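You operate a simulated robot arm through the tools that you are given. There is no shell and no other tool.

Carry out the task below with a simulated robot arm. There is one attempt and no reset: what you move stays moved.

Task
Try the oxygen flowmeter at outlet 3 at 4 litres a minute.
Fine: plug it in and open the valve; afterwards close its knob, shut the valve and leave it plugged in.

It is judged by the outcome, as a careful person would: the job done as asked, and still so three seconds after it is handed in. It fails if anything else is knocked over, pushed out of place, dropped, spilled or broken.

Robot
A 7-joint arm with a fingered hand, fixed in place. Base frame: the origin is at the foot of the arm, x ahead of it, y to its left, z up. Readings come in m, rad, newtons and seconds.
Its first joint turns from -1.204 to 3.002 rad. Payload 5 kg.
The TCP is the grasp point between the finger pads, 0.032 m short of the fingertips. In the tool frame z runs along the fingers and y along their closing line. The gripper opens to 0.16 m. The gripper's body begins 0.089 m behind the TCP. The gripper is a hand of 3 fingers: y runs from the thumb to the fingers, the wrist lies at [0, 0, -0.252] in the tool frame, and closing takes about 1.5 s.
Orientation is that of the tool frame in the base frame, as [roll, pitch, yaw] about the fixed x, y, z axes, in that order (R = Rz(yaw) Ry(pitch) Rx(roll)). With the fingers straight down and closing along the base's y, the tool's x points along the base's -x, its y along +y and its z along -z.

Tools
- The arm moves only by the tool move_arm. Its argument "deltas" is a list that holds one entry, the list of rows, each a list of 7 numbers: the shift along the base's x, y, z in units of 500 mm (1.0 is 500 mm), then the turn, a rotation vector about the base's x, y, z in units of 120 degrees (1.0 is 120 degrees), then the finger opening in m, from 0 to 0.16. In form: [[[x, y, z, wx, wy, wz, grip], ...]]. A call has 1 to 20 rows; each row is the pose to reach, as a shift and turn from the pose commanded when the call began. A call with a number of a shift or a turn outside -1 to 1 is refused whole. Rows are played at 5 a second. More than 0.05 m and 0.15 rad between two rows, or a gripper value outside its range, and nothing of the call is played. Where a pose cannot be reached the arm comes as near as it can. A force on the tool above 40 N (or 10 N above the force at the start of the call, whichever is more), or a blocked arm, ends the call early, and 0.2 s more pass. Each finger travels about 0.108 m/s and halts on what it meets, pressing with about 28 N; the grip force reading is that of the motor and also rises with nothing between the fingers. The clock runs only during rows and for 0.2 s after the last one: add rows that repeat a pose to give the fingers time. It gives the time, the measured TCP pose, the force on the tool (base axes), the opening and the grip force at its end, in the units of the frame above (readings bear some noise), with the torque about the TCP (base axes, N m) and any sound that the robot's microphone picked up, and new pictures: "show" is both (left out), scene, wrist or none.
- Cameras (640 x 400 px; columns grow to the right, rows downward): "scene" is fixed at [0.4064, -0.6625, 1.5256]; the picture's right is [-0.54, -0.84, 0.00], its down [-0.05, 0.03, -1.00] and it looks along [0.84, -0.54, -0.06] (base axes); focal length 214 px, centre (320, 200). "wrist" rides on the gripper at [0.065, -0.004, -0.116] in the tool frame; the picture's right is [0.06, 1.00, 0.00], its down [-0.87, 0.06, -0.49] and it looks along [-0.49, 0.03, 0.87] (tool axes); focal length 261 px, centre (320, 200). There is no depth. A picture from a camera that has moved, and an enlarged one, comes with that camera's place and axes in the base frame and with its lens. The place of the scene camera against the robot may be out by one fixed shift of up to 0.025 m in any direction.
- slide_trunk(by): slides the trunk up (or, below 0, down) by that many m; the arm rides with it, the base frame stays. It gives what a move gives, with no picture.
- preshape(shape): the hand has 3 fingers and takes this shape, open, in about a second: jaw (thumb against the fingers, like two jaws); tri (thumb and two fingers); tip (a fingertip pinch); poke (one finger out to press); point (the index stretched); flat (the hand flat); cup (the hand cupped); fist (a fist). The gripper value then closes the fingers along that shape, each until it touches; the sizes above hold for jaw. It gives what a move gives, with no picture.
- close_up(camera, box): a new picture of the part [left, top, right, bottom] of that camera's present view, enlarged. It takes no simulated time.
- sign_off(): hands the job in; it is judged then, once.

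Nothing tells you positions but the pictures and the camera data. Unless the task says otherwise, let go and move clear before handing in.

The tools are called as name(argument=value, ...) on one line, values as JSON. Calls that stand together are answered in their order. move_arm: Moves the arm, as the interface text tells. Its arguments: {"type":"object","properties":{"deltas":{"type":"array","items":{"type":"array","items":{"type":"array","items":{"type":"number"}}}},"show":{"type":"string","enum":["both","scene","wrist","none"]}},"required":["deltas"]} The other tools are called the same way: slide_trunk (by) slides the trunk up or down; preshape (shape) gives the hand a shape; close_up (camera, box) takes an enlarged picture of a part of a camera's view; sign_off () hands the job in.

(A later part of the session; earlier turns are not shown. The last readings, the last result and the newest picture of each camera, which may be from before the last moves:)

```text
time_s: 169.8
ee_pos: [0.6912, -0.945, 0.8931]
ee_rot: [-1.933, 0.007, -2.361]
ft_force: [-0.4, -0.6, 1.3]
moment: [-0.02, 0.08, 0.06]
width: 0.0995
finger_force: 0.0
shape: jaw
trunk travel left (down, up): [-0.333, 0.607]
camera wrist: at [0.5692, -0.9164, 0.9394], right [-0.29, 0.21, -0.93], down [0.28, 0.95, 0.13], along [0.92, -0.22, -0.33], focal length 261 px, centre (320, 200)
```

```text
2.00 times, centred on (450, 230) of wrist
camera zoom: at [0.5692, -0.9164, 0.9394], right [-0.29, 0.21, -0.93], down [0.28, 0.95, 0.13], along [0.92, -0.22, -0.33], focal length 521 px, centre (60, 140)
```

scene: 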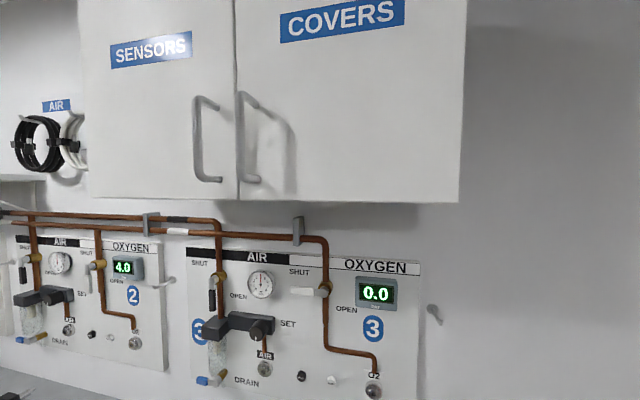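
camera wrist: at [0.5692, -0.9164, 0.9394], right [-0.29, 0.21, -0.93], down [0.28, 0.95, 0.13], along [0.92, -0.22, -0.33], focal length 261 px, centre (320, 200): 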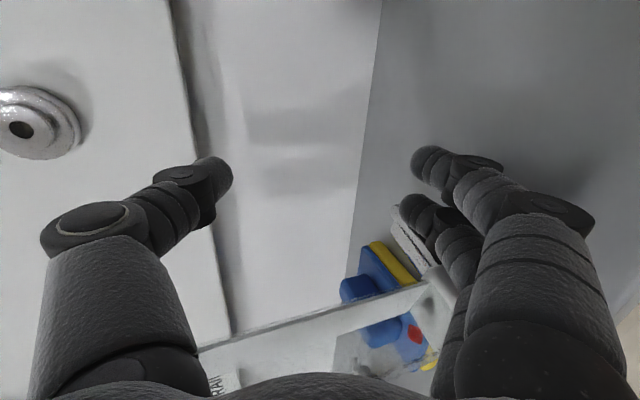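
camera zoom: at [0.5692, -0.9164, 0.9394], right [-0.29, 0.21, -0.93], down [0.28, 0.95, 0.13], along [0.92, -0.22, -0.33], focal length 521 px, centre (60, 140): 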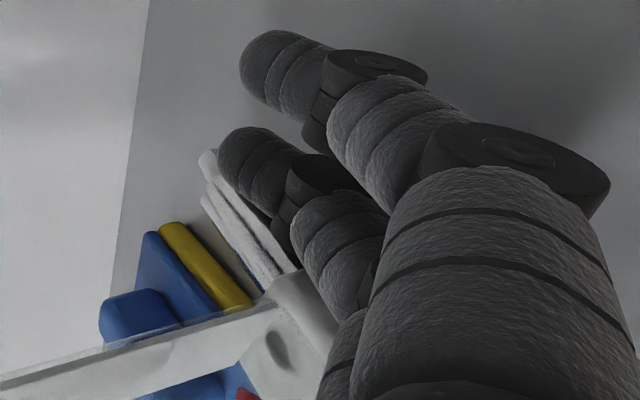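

move_arm(deltas=[[[0.0065, 0.003, 0, 0, 0, 0, 0.1], [0.013, 0.006, 0, 0, 0, 0, 0.1], [0.0195, 0.009, 0, 0, 0, 0, 0.1], [0.026, 0.012, 0, 0, 0, 0, 0.1]]], show="none")

close_up(camera="wrist", box=[340, 130, 560, 330])

```text
time_s: 170.8
ee_pos: [0.7044, -0.9392, 0.8937]
ee_rot: [-1.933, 0.008, -2.36]
ft_force: [-0.8, -1.4, 1.7]
moment: [0.02, 0.06, 0.06]
width: 0.0994
finger_force: 0.1
shape: jaw
trunk travel left (down, up): [-0.333, 0.607]
```

```text
2.00 times, centred on (450, 230) of wrist
camera zoom: at [0.5825, -0.9103, 0.9391], right [-0.29, 0.21, -0.93], down [0.28, 0.95, 0.13], along [0.92, -0.22, -0.33], focal length 521 px, centre (60, 140)
```

zoom: 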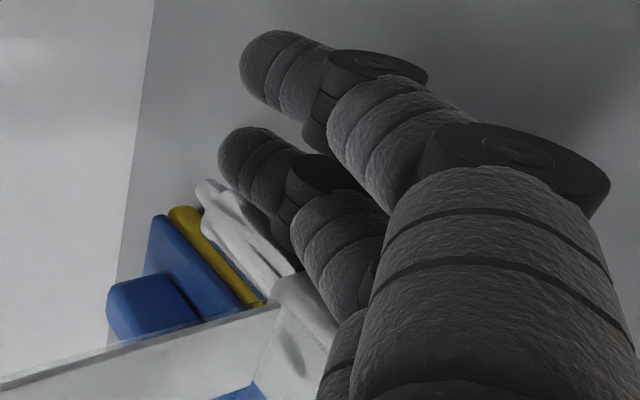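

move_arm(deltas=[[[-0.015, -0.015, 0, 0, 0, 0, 0.1], [-0.03, -0.03, 0, 0, 0, 0, 0.1], [-0.05, -0.05, 0, 0, 0, 0, 0.1]]], show="none")

slide_trunk(by=0.22)

move_arm(deltas=[[[0, 0, 0, 0, 0, 0, 0.1]]], show="wrist")

close_up(camera="wrist", box=[360, 150, 640, 400])

```text
time_s: 171.6
ee_pos: [0.679, -0.9624, 0.8935]
ee_rot: [-1.934, 0.007, -2.359]
ft_force: [1.0, -0.1, 0.5]
moment: [-0.02, 0.02, -0.01]
width: 0.0994
finger_force: 0.0
shape: jaw
trunk travel left (down, up): [-0.333, 0.607]
```

```text
time_s: 173.9
ee_pos: [0.6791, -0.964, 1.1132]
ee_rot: [-1.934, 0.008, -2.359]
ft_force: [0.5, 0.7, -1.1]
moment: [0.03, -0.01, 0.01]
width: 0.0995
finger_force: 0.0
shape: jaw
trunk travel left (down, up): [-0.553, 0.387]
```

```text
time_s: 174.3
ee_pos: [0.679, -0.9635, 1.1133]
ee_rot: [-1.934, 0.01, -2.359]
ft_force: [0.2, 0.4, 0.5]
moment: [-0.03, 0.03, 0.01]
width: 0.0995
finger_force: 0.1
shape: jaw
trunk travel left (down, up): [-0.553, 0.387]
camera wrist: at [0.5578, -0.9349, 1.1585], right [-0.29, 0.21, -0.93], down [0.28, 0.95, 0.13], along [0.92, -0.22, -0.33], focal length 261 px, centre (320, 200)
```

wrist: 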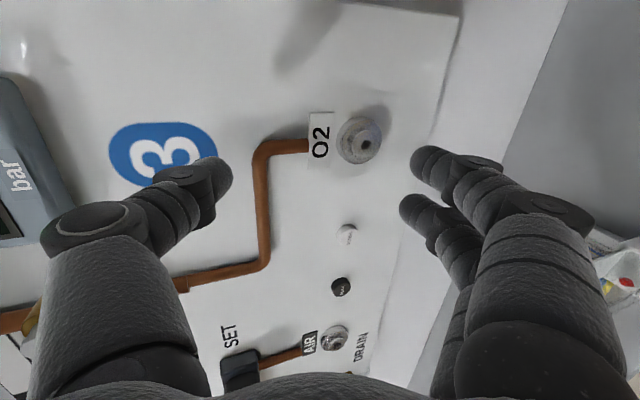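

```text
1.60 times, centred on (500, 275) of wrist
camera zoom: at [0.5578, -0.9349, 1.1585], right [-0.29, 0.21, -0.93], down [0.28, 0.95, 0.13], along [0.92, -0.22, -0.33], focal length 417 px, centre (32, 80)
```

zoom: 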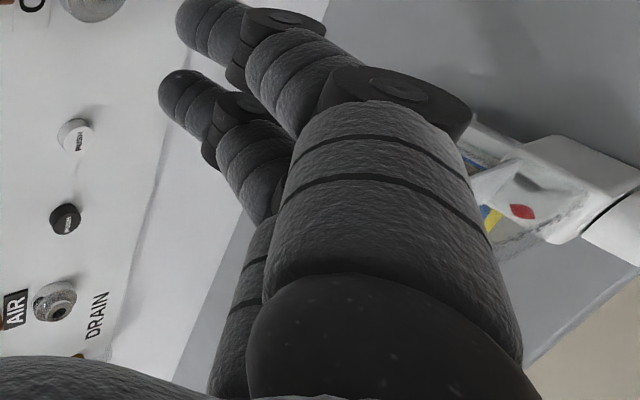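

move_arm(deltas=[[[0, 0, 0, -0.0453, 0.0453, 0.0233, 0.1], [0, 0, 0, -0.0905, 0.0905, 0.0466, 0.1], [0, 0, 0, -0.1358, 0.1358, 0.07, 0.1], [0, 0, 0, -0.1811, 0.1811, 0.0933, 0.1], [0, 0, 0, -0.2264, 0.2264, 0.1166, 0.1], [0, 0, 0, -0.2716, 0.2716, 0.1399, 0.1], [0, 0, 0, -0.3169, 0.3169, 0.1632, 0.1], [0, 0, 0, -0.3622, 0.3622, 0.1865, 0.1], [0, 0, 0, -0.4075, 0.4075, 0.2099, 0.1], [0, 0, 0, -0.4527, 0.4527, 0.2332, 0.1], [0, 0, 0, -0.498, 0.498, 0.2565, 0.1]]], show="wrist")

close_up(camera="wrist", box=[160, 220, 400, 400])

```text
time_s: 176.7
ee_pos: [0.6798, -0.963, 1.1132]
ee_rot: [-3.133, -1.223, -0.809]
ft_force: [0.0, 0.2, 0.4]
moment: [-0.02, 0.01, 0.06]
width: 0.0995
finger_force: 0.1
shape: jaw
trunk travel left (down, up): [-0.553, 0.387]
camera wrist: at [0.6221, -0.8999, 1.215], right [-0.7, -0.71, 0.06], down [-0.57, 0.51, -0.65], along [0.43, -0.49, -0.76], focal length 261 px, centre (320, 200)
```

wrist: 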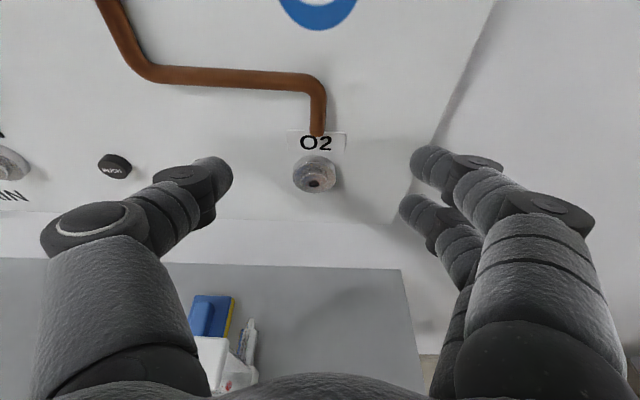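

```text
2.22 times, centred on (280, 310) of wrist
camera zoom: at [0.6221, -0.8999, 1.215], right [-0.7, -0.71, 0.06], down [-0.57, 0.51, -0.65], along [0.43, -0.49, -0.76], focal length 579 px, centre (409, -44)
```

zoom: 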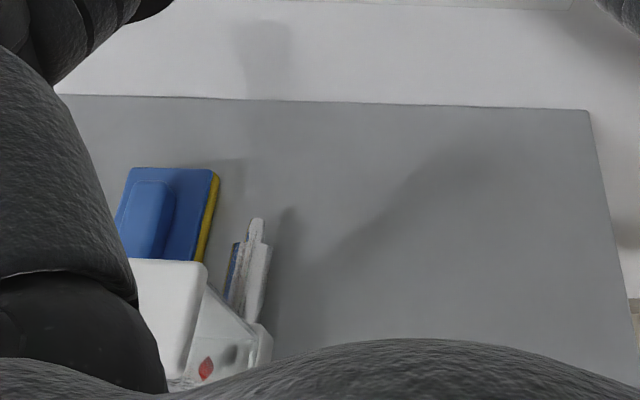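

The probe now points straight at the wall (within about 2°), with the flowmeter still upright at about a=0.128, w=1.105. I'll move over it for a proper front grasp of the tube.

move_arm(deltas=[[[-0.001, 0.06, 0, 0, 0, 0, 0.1], [-0.003, 0.13, 0, 0, 0, 0, 0.09], [-0.0048, 0.209, 0, 0, 0, 0, 0.08], [-0.0048, 0.209, 0, 0, 0, 0, 0.08]]], show="wrist")

close_up(camera="wrist", box=[200, 180, 440, 400])

```text
time_s: 177.7
ee_pos: [0.68, -0.8631, 1.1114]
ee_rot: [-3.126, -1.221, -0.816]
ft_force: [0.5, -0.3, -0.1]
moment: [-0.04, -0.01, 0.0]
width: 0.0807
finger_force: 0.0
shape: jaw
trunk travel left (down, up): [-0.553, 0.387]
camera wrist: at [0.6211, -0.7987, 1.2142], right [-0.7, -0.71, 0.05], down [-0.56, 0.51, -0.65], along [0.43, -0.49, -0.76], focal length 261 px, centre (320, 200)
```

wrist: 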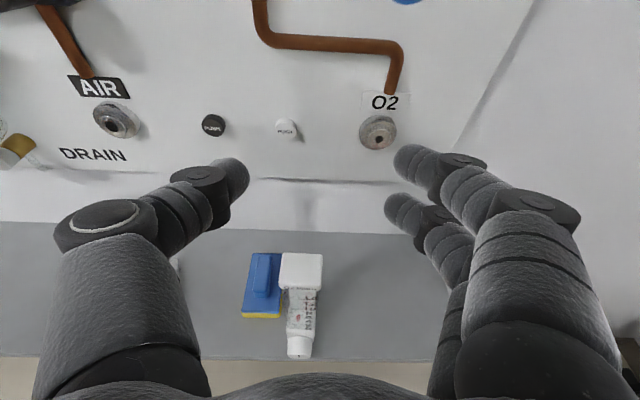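

```text
1.82 times, centred on (320, 290) of wrist
camera zoom: at [0.6211, -0.7987, 1.2142], right [-0.7, -0.71, 0.05], down [-0.56, 0.51, -0.65], along [0.43, -0.49, -0.76], focal length 474 px, centre (320, 36)
```

zoom: 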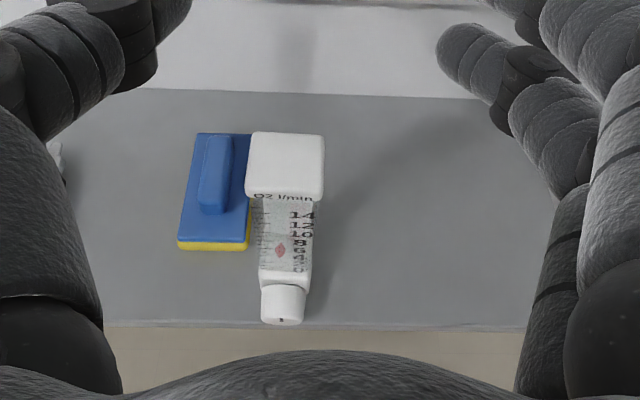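

move_arm(deltas=[[[0.0134, 0.0106, 0, 0, 0, 0, 0.075], [0.0134, 0.0106, 0, 0, 0, 0, 0.075]]], show="none")

slide_trunk(by=-0.13)

move_arm(deltas=[[[0, 0, 0, 0, 0, 0, 0.075]]], show="wrist")

```text
time_s: 178.3
ee_pos: [0.6833, -0.8561, 1.1138]
ee_rot: [-3.126, -1.222, -0.817]
ft_force: [-0.6, 0.4, 0.6]
moment: [0.01, 0.03, 0.02]
width: 0.0758
finger_force: 0.0
shape: jaw
trunk travel left (down, up): [-0.553, 0.387]
```

```text
time_s: 179.9
ee_pos: [0.6848, -0.8553, 0.983]
ee_rot: [-3.126, -1.221, -0.817]
ft_force: [0.1, -0.5, -0.1]
moment: [0.01, -0.01, 0.01]
width: 0.0756
finger_force: 0.1
shape: jaw
trunk travel left (down, up): [-0.423, 0.517]
```

```text
time_s: 180.3
ee_pos: [0.6837, -0.8561, 0.9833]
ee_rot: [-3.126, -1.222, -0.817]
ft_force: [0.4, -0.1, -0.3]
moment: [0.04, 0.02, 0.02]
width: 0.0756
finger_force: 0.1
shape: jaw
trunk travel left (down, up): [-0.423, 0.517]
camera wrist: at [0.627, -0.7921, 1.0849], right [-0.7, -0.71, 0.05], down [-0.56, 0.51, -0.65], along [0.43, -0.49, -0.76], focal length 261 px, centre (320, 200)
```

wrist: 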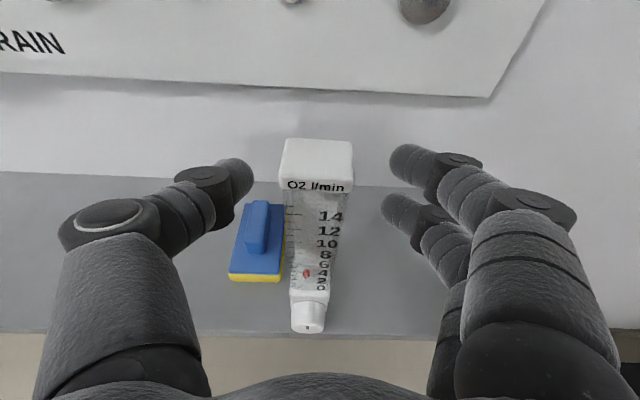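

slide_trunk(by=-0.09)

move_arm(deltas=[[[0, 0, 0, 0, 0, 0, 0.075]]], show="wrist")

close_up(camera="wrist", box=[180, 100, 460, 320])

```text
time_s: 181.5
ee_pos: [0.6833, -0.8553, 0.8944]
ee_rot: [-3.125, -1.223, -0.817]
ft_force: [0.7, -0.3, -0.4]
moment: [0.02, 0.02, 0.0]
width: 0.0756
finger_force: 0.1
shape: jaw
trunk travel left (down, up): [-0.333, 0.607]
```

```text
time_s: 181.9
ee_pos: [0.684, -0.8554, 0.8942]
ee_rot: [-3.125, -1.222, -0.815]
ft_force: [0.9, -0.5, -0.3]
moment: [0.01, -0.01, 0.0]
width: 0.0757
finger_force: 0.0
shape: jaw
trunk travel left (down, up): [-0.333, 0.607]
camera wrist: at [0.627, -0.7922, 0.9948], right [-0.7, -0.71, 0.05], down [-0.56, 0.51, -0.65], along [0.43, -0.49, -0.76], focal length 261 px, centre (320, 200)
```

wrist: 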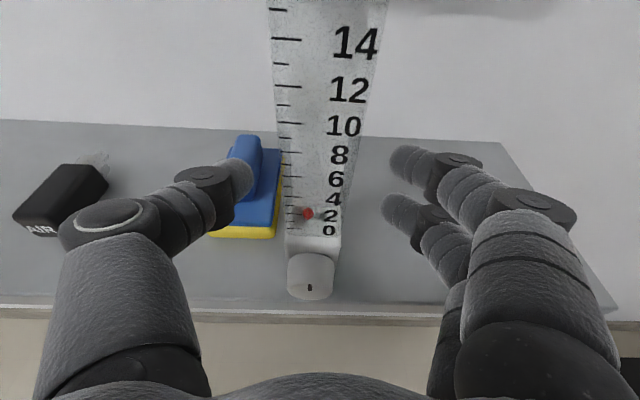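

```text
1.82 times, centred on (320, 210) of wrist
camera zoom: at [0.627, -0.7922, 0.9948], right [-0.7, -0.71, 0.05], down [-0.56, 0.51, -0.65], along [0.43, -0.49, -0.76], focal length 474 px, centre (320, 182)
```

zoom: 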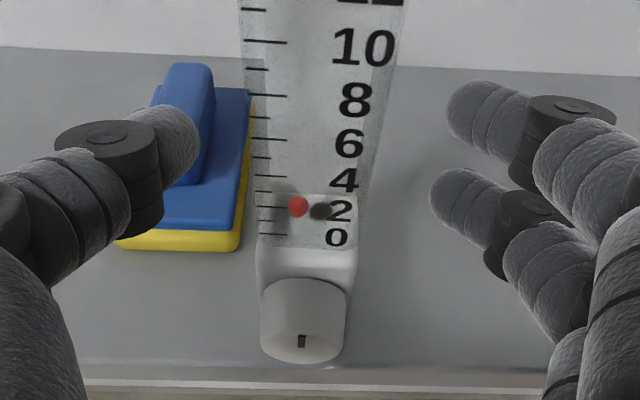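

The flowmeter is square between the fingers. I'll move in 6 mm so the fingertips land on the tube's middle, then close.

move_arm(deltas=[[[0.0085, -0.0085, 0, 0, 0, 0, 0.075], [0.0085, -0.0085, 0, 0, 0, 0, 0.06], [0.0085, -0.0085, 0, 0, 0, 0, 0.05], [0.0085, -0.0085, 0, 0, 0, 0, 0.042], [0.0085, -0.0085, 0, 0, 0, 0, 0.036], [0.0085, -0.0085, 0, 0, 0, 0, 0.03], [0.0085, -0.0085, 0, 0, 0, 0, 0.02], [0.0085, -0.0085, 0, 0, 0, 0, 0.01], [0.0085, -0.0085, 0, 0, 0, 0, 0.01]]], show="wrist")

close_up(camera="wrist", box=[180, 100, 460, 320])

```text
time_s: 183.9
ee_pos: [0.688, -0.86, 0.894]
ee_rot: [-3.125, -1.221, -0.818]
ft_force: [1.4, 0.0, -0.1]
moment: [-0.04, -0.04, 0.0]
width: 0.0323
finger_force: 27.9
shape: jaw
trunk travel left (down, up): [-0.333, 0.607]
camera wrist: at [0.6314, -0.7961, 0.995], right [-0.7, -0.71, 0.05], down [-0.56, 0.51, -0.65], along [0.43, -0.49, -0.76], focal length 261 px, centre (320, 200)
```

wrist: 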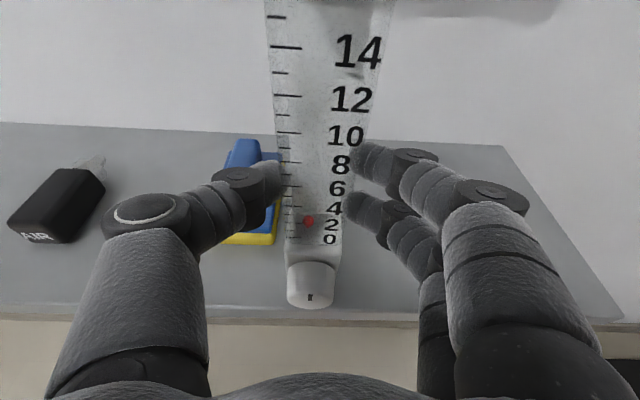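

```text
1.82 times, centred on (320, 210) of wrist
camera zoom: at [0.6314, -0.7961, 0.995], right [-0.7, -0.71, 0.05], down [-0.56, 0.51, -0.65], along [0.43, -0.49, -0.76], focal length 474 px, centre (320, 182)
```

zoom: 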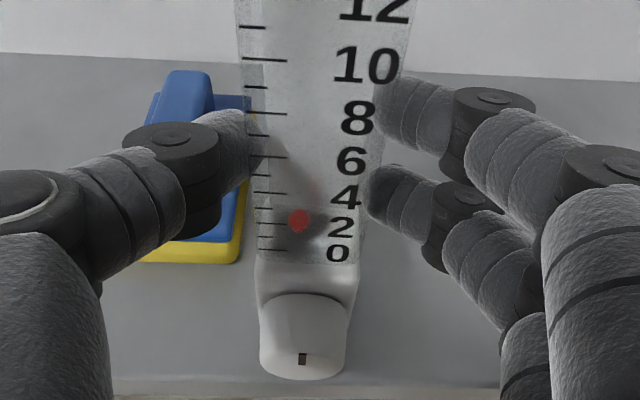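

move_arm(deltas=[[[0, 0, 0.004, 0, 0, 0, 0.01], [0, 0, 0.008, 0, 0, 0, 0.01], [0, 0, 0.012, 0, 0, 0, 0.01], [0, 0, 0.016, 0, 0, 0, 0.01], [0, 0, 0.02, 0, 0, 0, 0.01], [0, 0, 0.02, 0, 0, 0, 0.01]]], show="wrist")

close_up(camera="wrist", box=[180, 100, 460, 320])

```text
time_s: 185.3
ee_pos: [0.6888, -0.8617, 0.9023]
ee_rot: [-3.127, -1.223, -0.816]
ft_force: [0.5, 0.5, -3.9]
moment: [0.01, 0.06, 0.01]
width: 0.0318
finger_force: 27.8
shape: jaw
trunk travel left (down, up): [-0.333, 0.607]
camera wrist: at [0.6317, -0.7967, 1.0041], right [-0.7, -0.71, 0.05], down [-0.56, 0.51, -0.65], along [0.43, -0.49, -0.76], focal length 261 px, centre (320, 200)
```

wrist: 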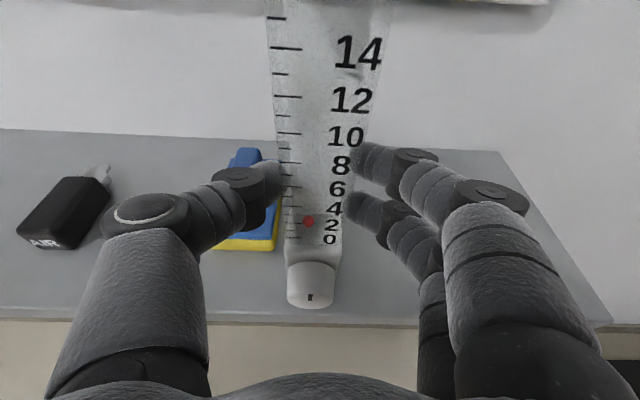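

```text
1.82 times, centred on (320, 210) of wrist
camera zoom: at [0.6317, -0.7967, 1.0041], right [-0.7, -0.71, 0.05], down [-0.56, 0.51, -0.65], along [0.43, -0.49, -0.76], focal length 474 px, centre (320, 182)
```

zoom: 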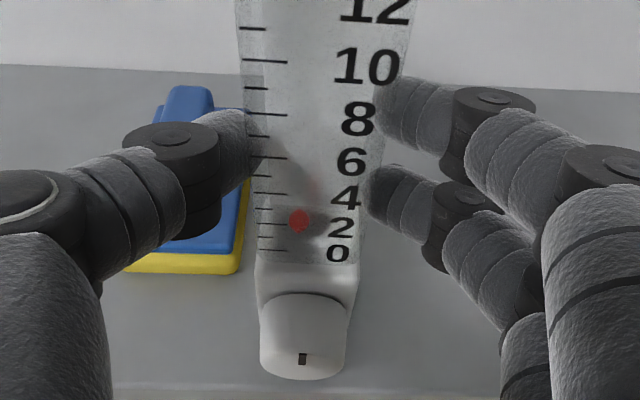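

Firmly held: it lifted with the 3.9 N weight registering and no slip. I'll carry it sideways under outlet 3 and then raise it with the trunk.

move_arm(deltas=[[[-0.02, -0.02, 0.02, 0, 0, 0, 0.01], [-0.05, -0.05, 0.04, 0, 0, 0, 0.01], [-0.08, -0.08, 0.04, 0, 0, 0, 0.01], [-0.1117, -0.1117, 0.04, 0, 0, 0, 0.01], [-0.1117, -0.1117, 0.04, 0, 0, 0, 0.01]]], show="none")

slide_trunk(by=0.17)

move_arm(deltas=[[[0, 0, 0, 0, 0, 0, 0.01]]])

```text
time_s: 186.5
ee_pos: [0.6325, -0.9147, 0.9211]
ee_rot: [-3.124, -1.223, -0.816]
ft_force: [-0.3, 0.1, -2.6]
moment: [-0.01, 0.05, -0.01]
width: 0.0318
finger_force: 27.7
shape: jaw
trunk travel left (down, up): [-0.333, 0.607]
```

```text
time_s: 188.4
ee_pos: [0.6332, -0.9161, 1.0896]
ee_rot: [-3.123, -1.223, -0.817]
ft_force: [0.3, -0.7, -3.0]
moment: [0.03, 0.03, 0.01]
width: 0.0321
finger_force: 28.5
shape: jaw
trunk travel left (down, up): [-0.503, 0.437]
```

```text
time_s: 188.8
ee_pos: [0.6323, -0.9154, 1.0905]
ee_rot: [-3.124, -1.221, -0.817]
ft_force: [0.2, 0.5, -3.0]
moment: [0.01, 0.02, -0.01]
width: 0.0325
finger_force: 28.0
shape: jaw
trunk travel left (down, up): [-0.503, 0.437]
camera wrist: at [0.5753, -0.8516, 1.192], right [-0.7, -0.71, 0.05], down [-0.56, 0.51, -0.65], along [0.43, -0.49, -0.76], focal length 261 px, centre (320, 200)
```

scene: 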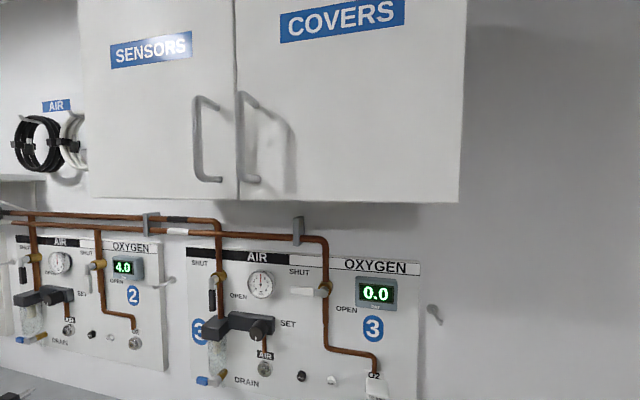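
wrist: 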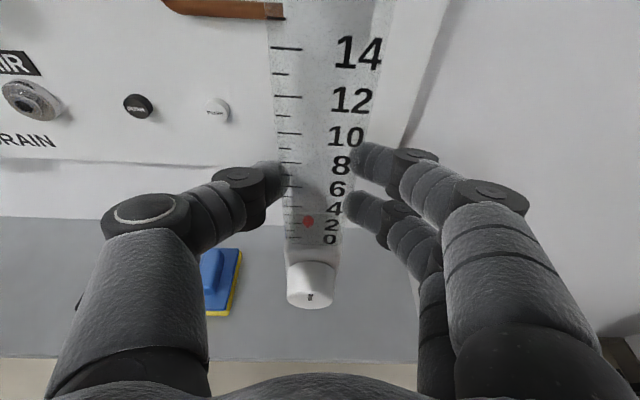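

close_up(camera="scene", box=[320, 330, 440, 400])

close_up(camera="wrist", box=[180, 0, 460, 320])

```text
5.33 times, centred on (380, 365) of scene
camera zoom: at [0.4064, -0.6625, 1.5256], right [-0.54, -0.84, 0.0], down [-0.05, 0.03, -1.0], along [0.84, -0.54, -0.06], focal length 1144 px, centre (0, -680)
```

zoom: 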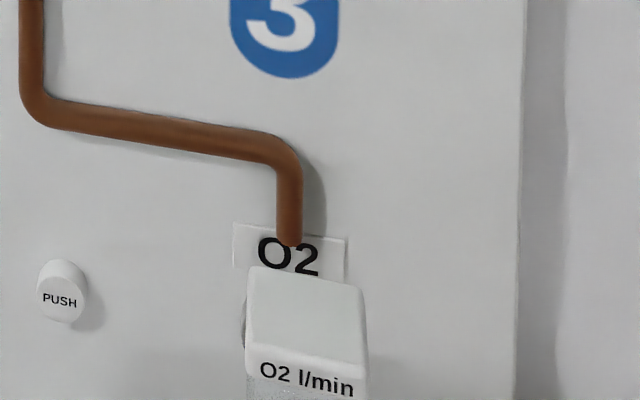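

```text
1.25 times, centred on (320, 160) of wrist
camera zoom: at [0.5753, -0.8516, 1.192], right [-0.7, -0.71, 0.05], down [-0.56, 0.51, -0.65], along [0.43, -0.49, -0.76], focal length 326 px, centre (320, 250)
```

zoom: 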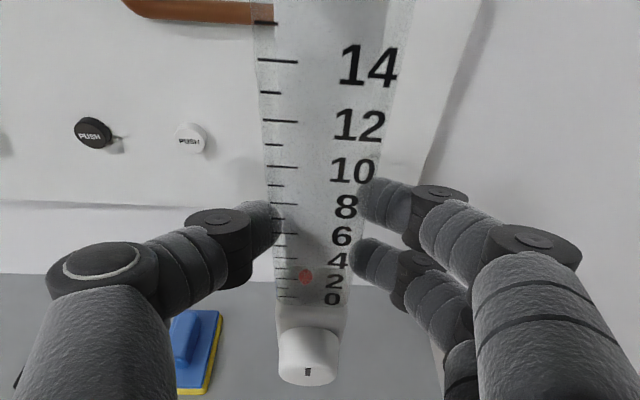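

close_up(camera="wrist", box=[265, 200, 365, 310])

close_up(camera="wrist", box=[255, 0, 395, 100])

```text
3.64 times, centred on (315, 255) of wrist
camera zoom: at [0.5753, -0.8516, 1.192], right [-0.7, -0.71, 0.05], down [-0.56, 0.51, -0.65], along [0.43, -0.49, -0.76], focal length 948 px, centre (338, 0)
```

zoom: 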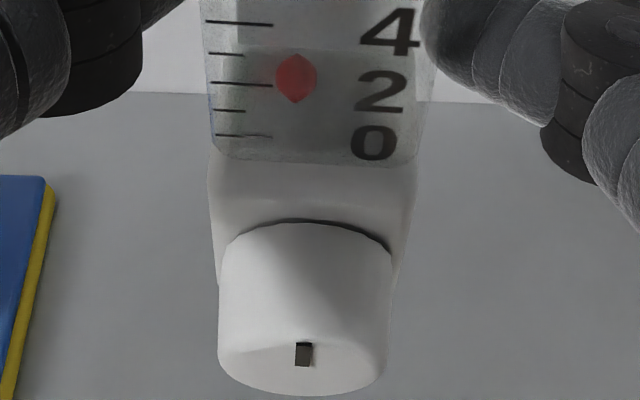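

```text
4.00 times, centred on (325, 50) of wrist
camera zoom: at [0.5753, -0.8516, 1.192], right [-0.7, -0.71, 0.05], down [-0.56, 0.51, -0.65], along [0.43, -0.49, -0.76], focal length 1043 px, centre (300, 800)
```

zoom: 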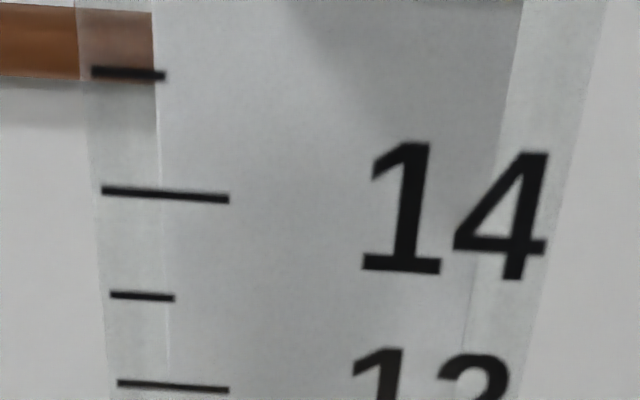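

The O2 socket hole triangulates to a=0.201, w=1.248, z=1.039, and the flowmeter is square in the grip with its probe axis about 66 mm below the TCP. I'll align to the socket axis and approach to about 3 cm short.

move_arm(deltas=[[[0.0127, -0.0156, 0.0094, 0, 0, 0.0023, 0.01], [0.0254, -0.0311, 0.0188, 0, 0, 0.0046, 0.01], [0.0382, -0.0467, 0.0282, 0, 0, 0.0069, 0.01], [0.0382, -0.0467, 0.0282, 0, 0, 0.0069, 0.01]]])

close_up(camera="scene", box=[320, 330, 440, 400])

```text
time_s: 189.8
ee_pos: [0.652, -0.9391, 1.1045]
ee_rot: [-3.126, -1.222, -0.803]
ft_force: [-0.7, -0.2, -3.9]
moment: [-0.03, 0.0, 0.0]
width: 0.0325
finger_force: 28.2
shape: jaw
trunk travel left (down, up): [-0.503, 0.437]
camera wrist: at [0.5938, -0.8767, 1.206], right [-0.69, -0.72, 0.05], down [-0.57, 0.5, -0.65], along [0.44, -0.48, -0.76], focal length 261 px, centre (320, 200)
```

scene: 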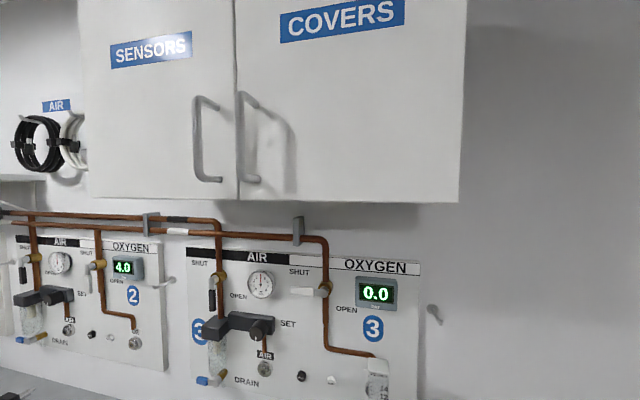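
wrist: 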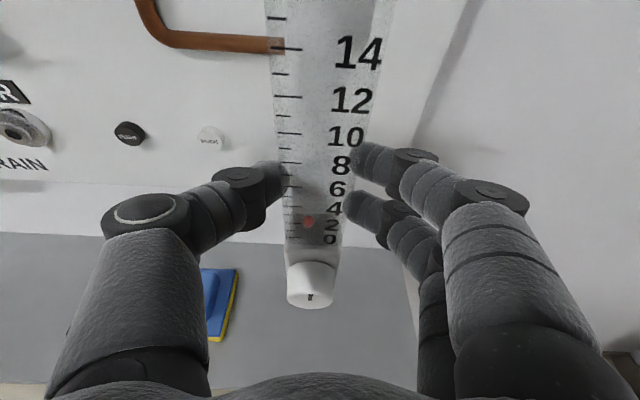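

```text
5.33 times, centred on (380, 365) of scene
camera zoom: at [0.4064, -0.6625, 1.5256], right [-0.54, -0.84, 0.0], down [-0.05, 0.03, -1.0], along [0.84, -0.54, -0.06], focal length 1144 px, centre (0, -680)
```

zoom: 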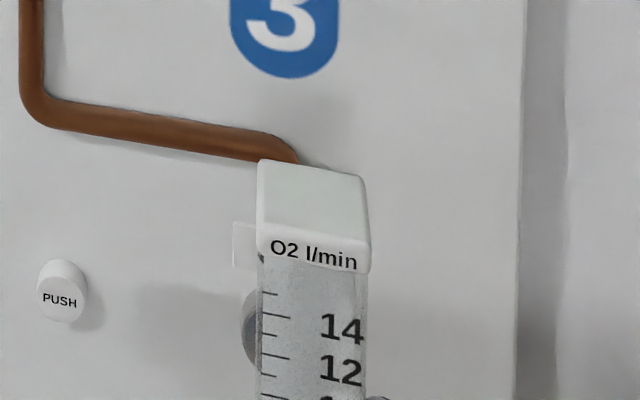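

move_arm(deltas=[[[0.0057, -0.0057, 0, 0, 0, 0, 0.01], [0.0113, -0.0113, 0, 0, 0, 0, 0.01], [0.017, -0.017, 0, 0, 0, 0, 0.01], [0.0226, -0.0226, 0, 0, 0, 0, 0.01], [0.0283, -0.0283, 0, 0, 0, 0, 0.01], [0.0339, -0.0339, 0, 0, 0, 0, 0.01]]], show="wrist")

close_up(camera="scene", box=[320, 330, 440, 400])

```text
time_s: 191.2
ee_pos: [0.6681, -0.9544, 1.105]
ee_rot: [-3.125, -1.22, -0.803]
ft_force: [-0.9, 0.3, -3.7]
moment: [0.05, 0.02, 0.02]
width: 0.0319
finger_force: 27.7
shape: jaw
trunk travel left (down, up): [-0.503, 0.437]
camera wrist: at [0.6106, -0.8924, 1.206], right [-0.69, -0.72, 0.05], down [-0.57, 0.5, -0.65], along [0.44, -0.48, -0.76], focal length 261 px, centre (320, 200)
```

wrist: 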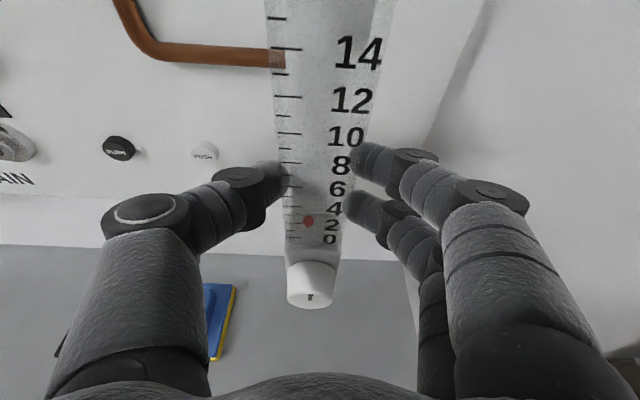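

```text
5.33 times, centred on (380, 365) of scene
camera zoom: at [0.4064, -0.6625, 1.5256], right [-0.54, -0.84, 0.0], down [-0.05, 0.03, -1.0], along [0.84, -0.54, -0.06], focal length 1144 px, centre (0, -680)
```

zoom: 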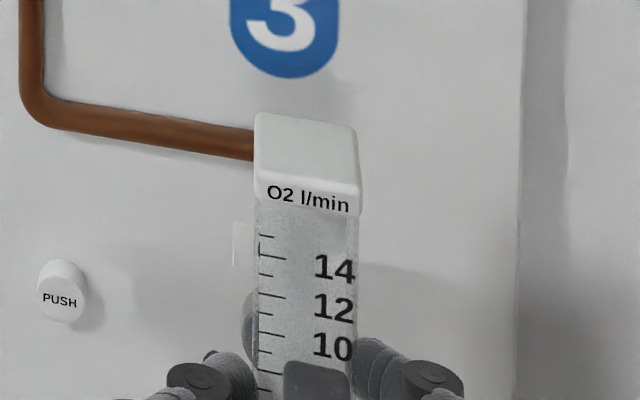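

move_arm(deltas=[[[0.0035, -0.005, 0, 0, 0, 0, 0.01], [0.0077, -0.0092, 0, 0, 0, 0, 0.01], [0.012, -0.0135, 0, 0, 0, 0, 0.01], [0.0162, -0.0177, 0, 0, 0, 0, 0.01]]], show="none")

```text
time_s: 192.2
ee_pos: [0.6765, -0.9647, 1.1053]
ee_rot: [-3.125, -1.22, -0.803]
ft_force: [0.0, 0.8, -3.9]
moment: [0.03, 0.01, 0.02]
width: 0.0324
finger_force: 27.5
shape: jaw
trunk travel left (down, up): [-0.503, 0.437]
```

move_arm(deltas=[[[0.0042, -0.0042, 0, 0, 0, 0, 0.01], [0.0085, -0.0085, 0, 0, 0, 0, 0.01], [0.0127, -0.0127, 0, 0, 0, 0, 0.01], [0.0127, -0.0127, 0, 0, 0, 0, 0.01]]], show="none")

```text
time_s: 193.2
ee_pos: [0.6821, -0.9701, 1.1035]
ee_rot: [-3.124, -1.221, -0.804]
ft_force: [-0.7, -0.3, -4.3]
moment: [0.03, 0.05, 0.01]
width: 0.032
finger_force: 28.1
shape: jaw
trunk travel left (down, up): [-0.503, 0.437]
```

move_arm(deltas=[[[0.0042, -0.0042, 0, 0, 0, 0, 0.01], [0.0085, -0.0085, 0, 0, 0, 0, 0.01], [0.0127, -0.0127, 0, 0, 0, 0, 0.01], [0.0127, -0.0127, 0, 0, 0, 0, 0.01]]], show="wrist")

close_up(camera="scene", box=[320, 330, 440, 400])

```text
time_s: 194.2
ee_pos: [0.688, -0.9775, 1.1049]
ee_rot: [-3.124, -1.221, -0.803]
ft_force: [-6.6, 6.6, -1.6]
moment: [0.3, 0.34, 0.04]
width: 0.0327
finger_force: 27.7
shape: jaw
trunk travel left (down, up): [-0.503, 0.437]
camera wrist: at [0.6296, -0.9136, 1.2066], right [-0.69, -0.72, 0.05], down [-0.57, 0.5, -0.65], along [0.44, -0.48, -0.76], focal length 261 px, centre (320, 200)
```

wrist: 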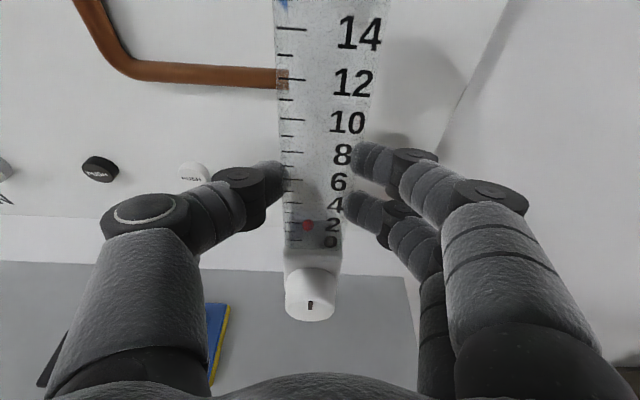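

```text
5.33 times, centred on (380, 365) of scene
camera zoom: at [0.4064, -0.6625, 1.5256], right [-0.54, -0.84, 0.0], down [-0.05, 0.03, -1.0], along [0.84, -0.54, -0.06], focal length 1144 px, centre (0, -680)
```

zoom: 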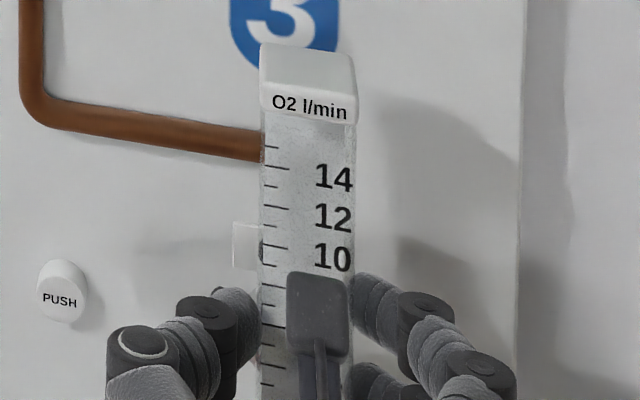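

close_up(camera="wrist", box=[265, 210, 365, 330])

close_up(camera="scene", box=[350, 340, 410, 400])

```text
3.33 times, centred on (315, 270) of wrist
camera zoom: at [0.6296, -0.9136, 1.2066], right [-0.69, -0.72, 0.05], down [-0.57, 0.5, -0.65], along [0.44, -0.48, -0.76], focal length 869 px, centre (337, -33)
```

zoom: 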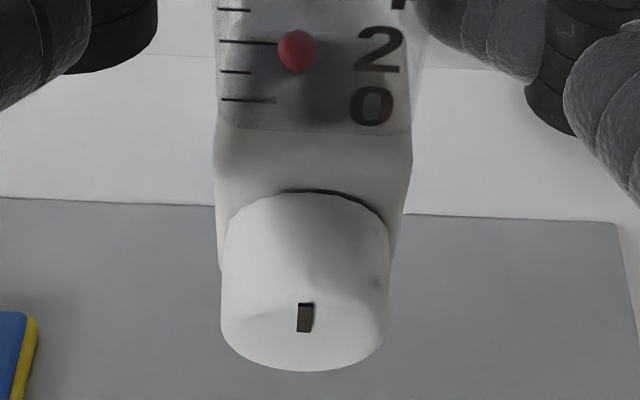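

```text
6.67 times, centred on (380, 370) of scene
camera zoom: at [0.4064, -0.6625, 1.5256], right [-0.54, -0.84, 0.0], down [-0.05, 0.03, -1.0], along [0.84, -0.54, -0.06], focal length 1430 px, centre (-80, -933)
```

zoom: 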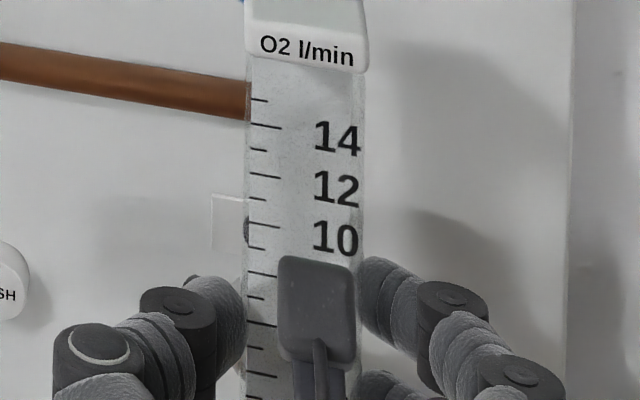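

The probe reached the socket: contact came right where the tip should be inside the hole. But I'm gripping 6 cm above the probe axis, so the meter pivots in the fingers instead of seating. I'll back off, set it on the shelf and regrip it low, on the block, in line with the probe.

move_arm(deltas=[[[-0.006, 0.006, 0, 0, 0, 0, 0.01], [-0.014, 0.014, 0, 0, 0, 0, 0.01], [-0.03, 0.03, 0, 0, 0, 0, 0.01], [-0.05, 0.05, 0, 0, 0, 0, 0.01], [-0.07, 0.07, 0, 0, 0, 0, 0.01], [-0.085, 0.085, 0, 0, 0, 0, 0.01]]], show="wrist")

close_up(camera="wrist", box=[265, 0, 365, 330])

```text
time_s: 195.6
ee_pos: [0.6469, -0.9327, 1.1052]
ee_rot: [-3.123, -1.222, -0.803]
ft_force: [-0.1, 0.4, -3.2]
moment: [0.02, 0.04, 0.03]
width: 0.0322
finger_force: 28.5
shape: jaw
trunk travel left (down, up): [-0.503, 0.437]
camera wrist: at [0.589, -0.8706, 1.2071], right [-0.69, -0.72, 0.05], down [-0.57, 0.5, -0.65], along [0.44, -0.48, -0.76], focal length 261 px, centre (320, 200)
```

wrist: 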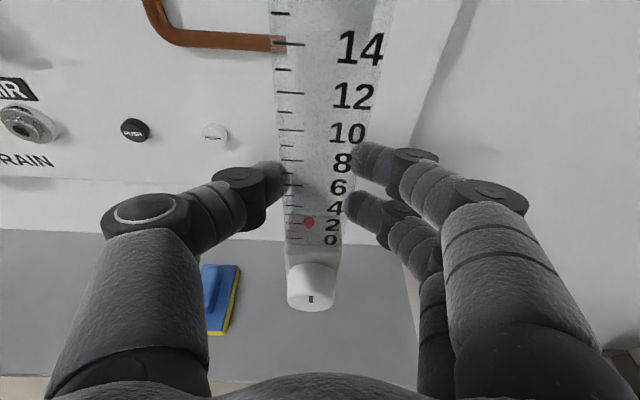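

```text
1.21 times, centred on (315, 165) of wrist
camera zoom: at [0.589, -0.8706, 1.2071], right [-0.69, -0.72, 0.05], down [-0.57, 0.5, -0.65], along [0.44, -0.48, -0.76], focal length 316 px, centre (326, 242)
```

zoom: 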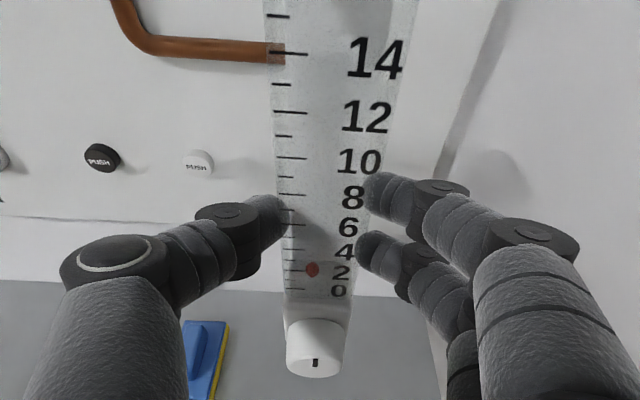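

slide_trunk(by=-0.195)

move_arm(deltas=[[[0, 0, -0.01, 0, 0, 0, 0.01], [0, 0, -0.02, 0, 0, 0, 0.01], [0, 0, -0.026, 0, 0, 0, 0.01], [0, 0, -0.026, 0, 0, 0, 0.01]]], show="wrist")

```text
time_s: 197.8
ee_pos: [0.6469, -0.9344, 0.9103]
ee_rot: [-3.126, -1.222, -0.803]
ft_force: [0.5, 0.7, -3.5]
moment: [0.04, 0.04, -0.01]
width: 0.0321
finger_force: 27.7
shape: jaw
trunk travel left (down, up): [-0.308, 0.632]
```

```text
time_s: 198.8
ee_pos: [0.6465, -0.9343, 0.8972]
ee_rot: [-3.126, -1.222, -0.804]
ft_force: [-0.9, 0.5, -3.7]
moment: [0.04, 0.05, 0.0]
width: 0.0321
finger_force: 27.9
shape: jaw
trunk travel left (down, up): [-0.308, 0.632]
camera wrist: at [0.5888, -0.8709, 0.9989], right [-0.69, -0.72, 0.05], down [-0.57, 0.5, -0.65], along [0.44, -0.48, -0.76], focal length 261 px, centre (320, 200)
```

wrist: 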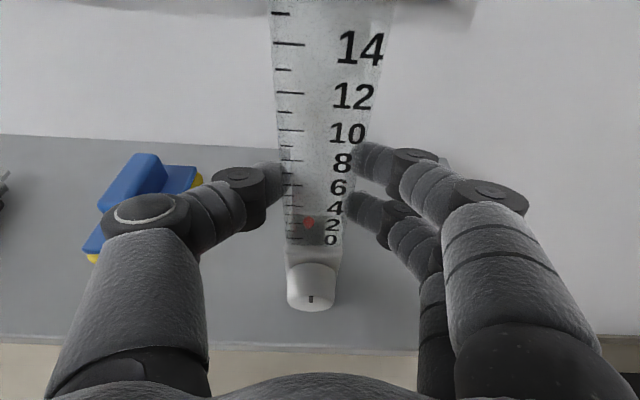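

Still airborne by a few millimetres (3.7 N on the wrist). I'll lower in small steps until the shelf takes the weight.

move_arm(deltas=[[[0, 0, -0.003, 0, 0, 0, 0.01], [0, 0, -0.006, 0, 0, 0, 0.01], [0, 0, -0.008, 0, 0, 0, 0.01], [0, 0, -0.008, 0, 0, 0, 0.01]]], show="none")

```text
time_s: 199.8
ee_pos: [0.6468, -0.9333, 0.8939]
ee_rot: [-3.124, -1.22, -0.803]
ft_force: [0.8, -0.3, -2.2]
moment: [0.02, 0.04, -0.04]
width: 0.0323
finger_force: 27.6
shape: jaw
trunk travel left (down, up): [-0.308, 0.632]
```

move_arm(deltas=[[[0, 0, -0.002, 0, 0, 0, 0.01], [0, 0, -0.004, 0, 0, 0, 0.01], [0, 0, -0.004, 0, 0, 0, 0.01]]], show="none")

```text
time_s: 200.6
ee_pos: [0.6463, -0.9326, 0.8943]
ee_rot: [-3.125, -1.223, -0.804]
ft_force: [-1.0, 0.4, 5.8]
moment: [-0.16, -0.05, 0.0]
width: 0.0326
finger_force: 27.5
shape: jaw
trunk travel left (down, up): [-0.308, 0.632]
```

move_arm(deltas=[[[0, 0, 0.003, 0, 0, 0, 0.01], [0, 0, 0.003, 0, 0, 0, 0.032], [0, 0, 0.003, 0, 0, 0, 0.04], [0, 0, 0.003, 0, 0, 0, 0.05], [0, 0, 0.003, 0, 0, 0, 0.065], [0, 0, 0.003, 0, 0, 0, 0.075], [0, 0, 0.003, 0, 0, 0, 0.075]]], show="wrist")

close_up(camera="wrist", box=[180, 100, 460, 340])

```text
time_s: 202.2
ee_pos: [0.6473, -0.9335, 0.8938]
ee_rot: [-3.124, -1.223, -0.803]
ft_force: [0.9, 0.9, -0.3]
moment: [-0.06, -0.02, -0.02]
width: 0.074
finger_force: 0.0
shape: jaw
trunk travel left (down, up): [-0.308, 0.632]
camera wrist: at [0.589, -0.8706, 0.995], right [-0.69, -0.72, 0.05], down [-0.57, 0.5, -0.65], along [0.44, -0.48, -0.76], focal length 261 px, centre (320, 200)
```

wrist: 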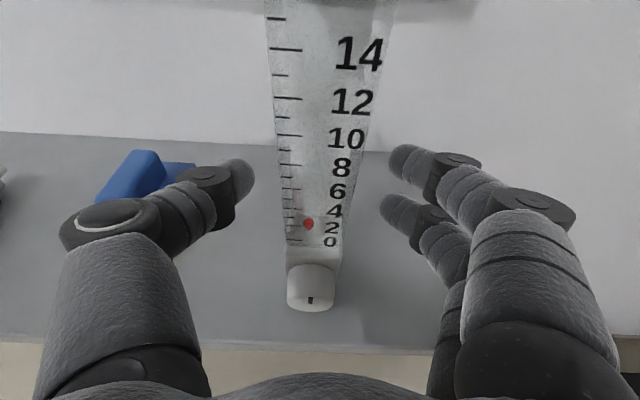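

```text
1.67 times, centred on (320, 220) of wrist
camera zoom: at [0.589, -0.8706, 0.995], right [-0.69, -0.72, 0.05], down [-0.57, 0.5, -0.65], along [0.44, -0.48, -0.76], focal length 434 px, centre (320, 167)
```

zoom: 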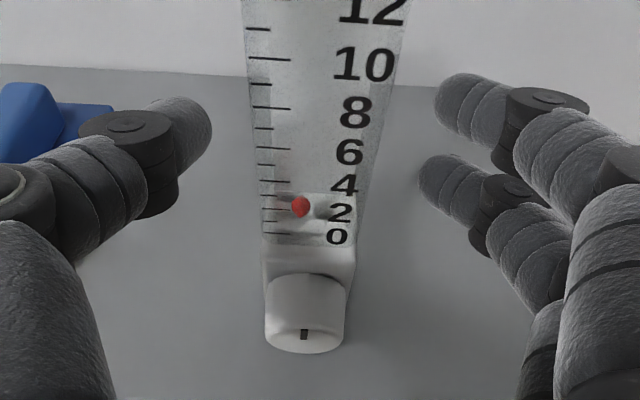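

move_arm(deltas=[[[-0.0035, 0.0035, -0.02, 0, 0, 0, 0.075], [-0.007, 0.007, -0.04, 0, 0, 0, 0.075], [-0.007, 0.007, -0.06, 0, 0, 0, 0.075], [-0.007, 0.007, -0.08, 0, 0, 0, 0.075], [-0.007, 0.007, -0.095, 0, 0, 0, 0.075], [-0.007, 0.007, -0.095, 0, 0, 0, 0.075]]], show="wrist")

close_up(camera="wrist", box=[180, 80, 460, 300])

```text
time_s: 203.6
ee_pos: [0.6433, -0.9307, 0.8455]
ee_rot: [-3.125, -1.223, -0.802]
ft_force: [-1.2, 0.8, -0.3]
moment: [0.01, -0.02, -0.02]
width: 0.0742
finger_force: 0.1
shape: jaw
trunk travel left (down, up): [-0.308, 0.632]
camera wrist: at [0.5848, -0.8667, 0.9469], right [-0.69, -0.72, 0.05], down [-0.57, 0.5, -0.65], along [0.44, -0.48, -0.76], focal length 261 px, centre (320, 200)
```

wrist: 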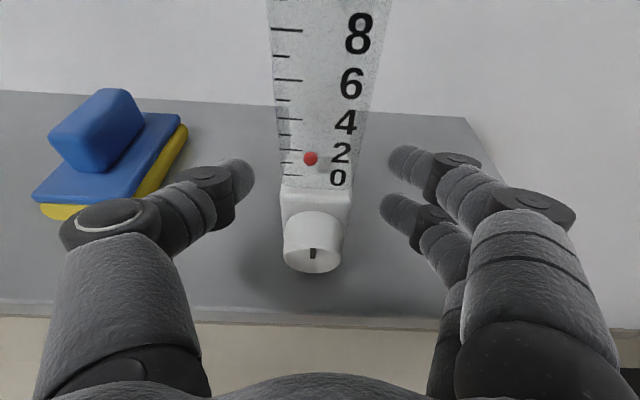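

```text
1.82 times, centred on (320, 190) of wrist
camera zoom: at [0.5848, -0.8667, 0.9469], right [-0.69, -0.72, 0.05], down [-0.57, 0.5, -0.65], along [0.44, -0.48, -0.76], focal length 474 px, centre (320, 218)
```

zoom: 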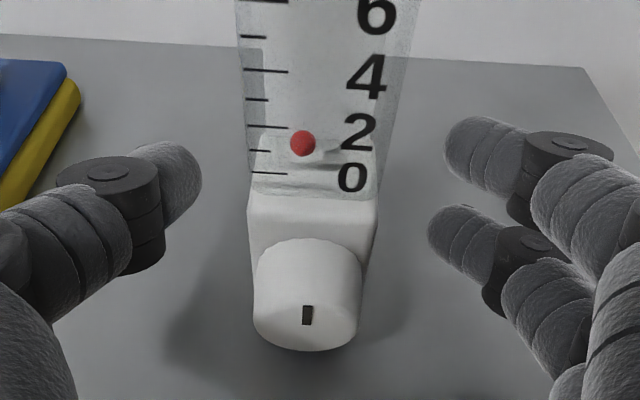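

move_arm(deltas=[[[0, 0, 0, 0, 0, 0, 0.065], [0, 0, 0, 0, 0, 0, 0.055], [0, 0, 0, 0, 0, 0, 0.048], [0, 0, 0, 0, 0, 0, 0.042], [0, 0, 0, 0, 0, 0, 0.036], [0, 0, 0, 0, 0, 0, 0.03], [0, 0, 0, 0, 0, 0, 0.02], [0, 0, 0, 0, 0, 0, 0.01], [0, 0, 0, 0, 0, 0, 0.01]]], show="wrist")

close_up(camera="wrist", box=[180, 80, 460, 300])

```text
time_s: 205.6
ee_pos: [0.6436, -0.9296, 0.8449]
ee_rot: [-3.127, -1.222, -0.804]
ft_force: [1.6, -0.1, 0.4]
moment: [-0.01, 0.01, 0.01]
width: 0.0318
finger_force: 27.6
shape: jaw
trunk travel left (down, up): [-0.308, 0.632]
camera wrist: at [0.5849, -0.8667, 0.9469], right [-0.69, -0.72, 0.05], down [-0.57, 0.5, -0.65], along [0.44, -0.48, -0.76], focal length 261 px, centre (320, 200)
```

wrist: 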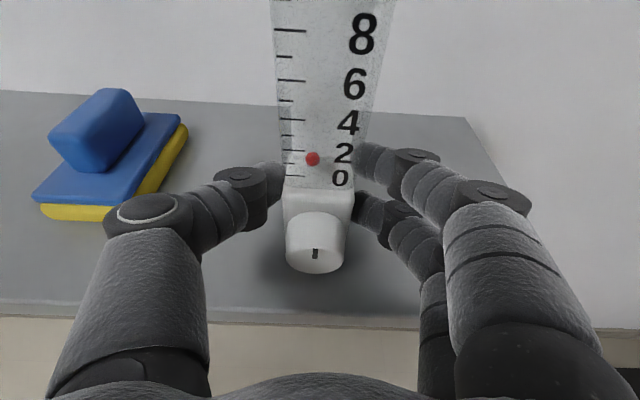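

```text
1.82 times, centred on (320, 190) of wrist
camera zoom: at [0.5849, -0.8667, 0.9469], right [-0.69, -0.72, 0.05], down [-0.57, 0.5, -0.65], along [0.44, -0.48, -0.76], focal length 474 px, centre (320, 218)
```

zoom: 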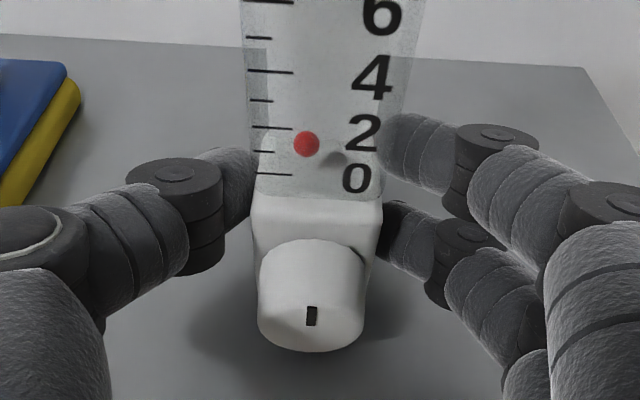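

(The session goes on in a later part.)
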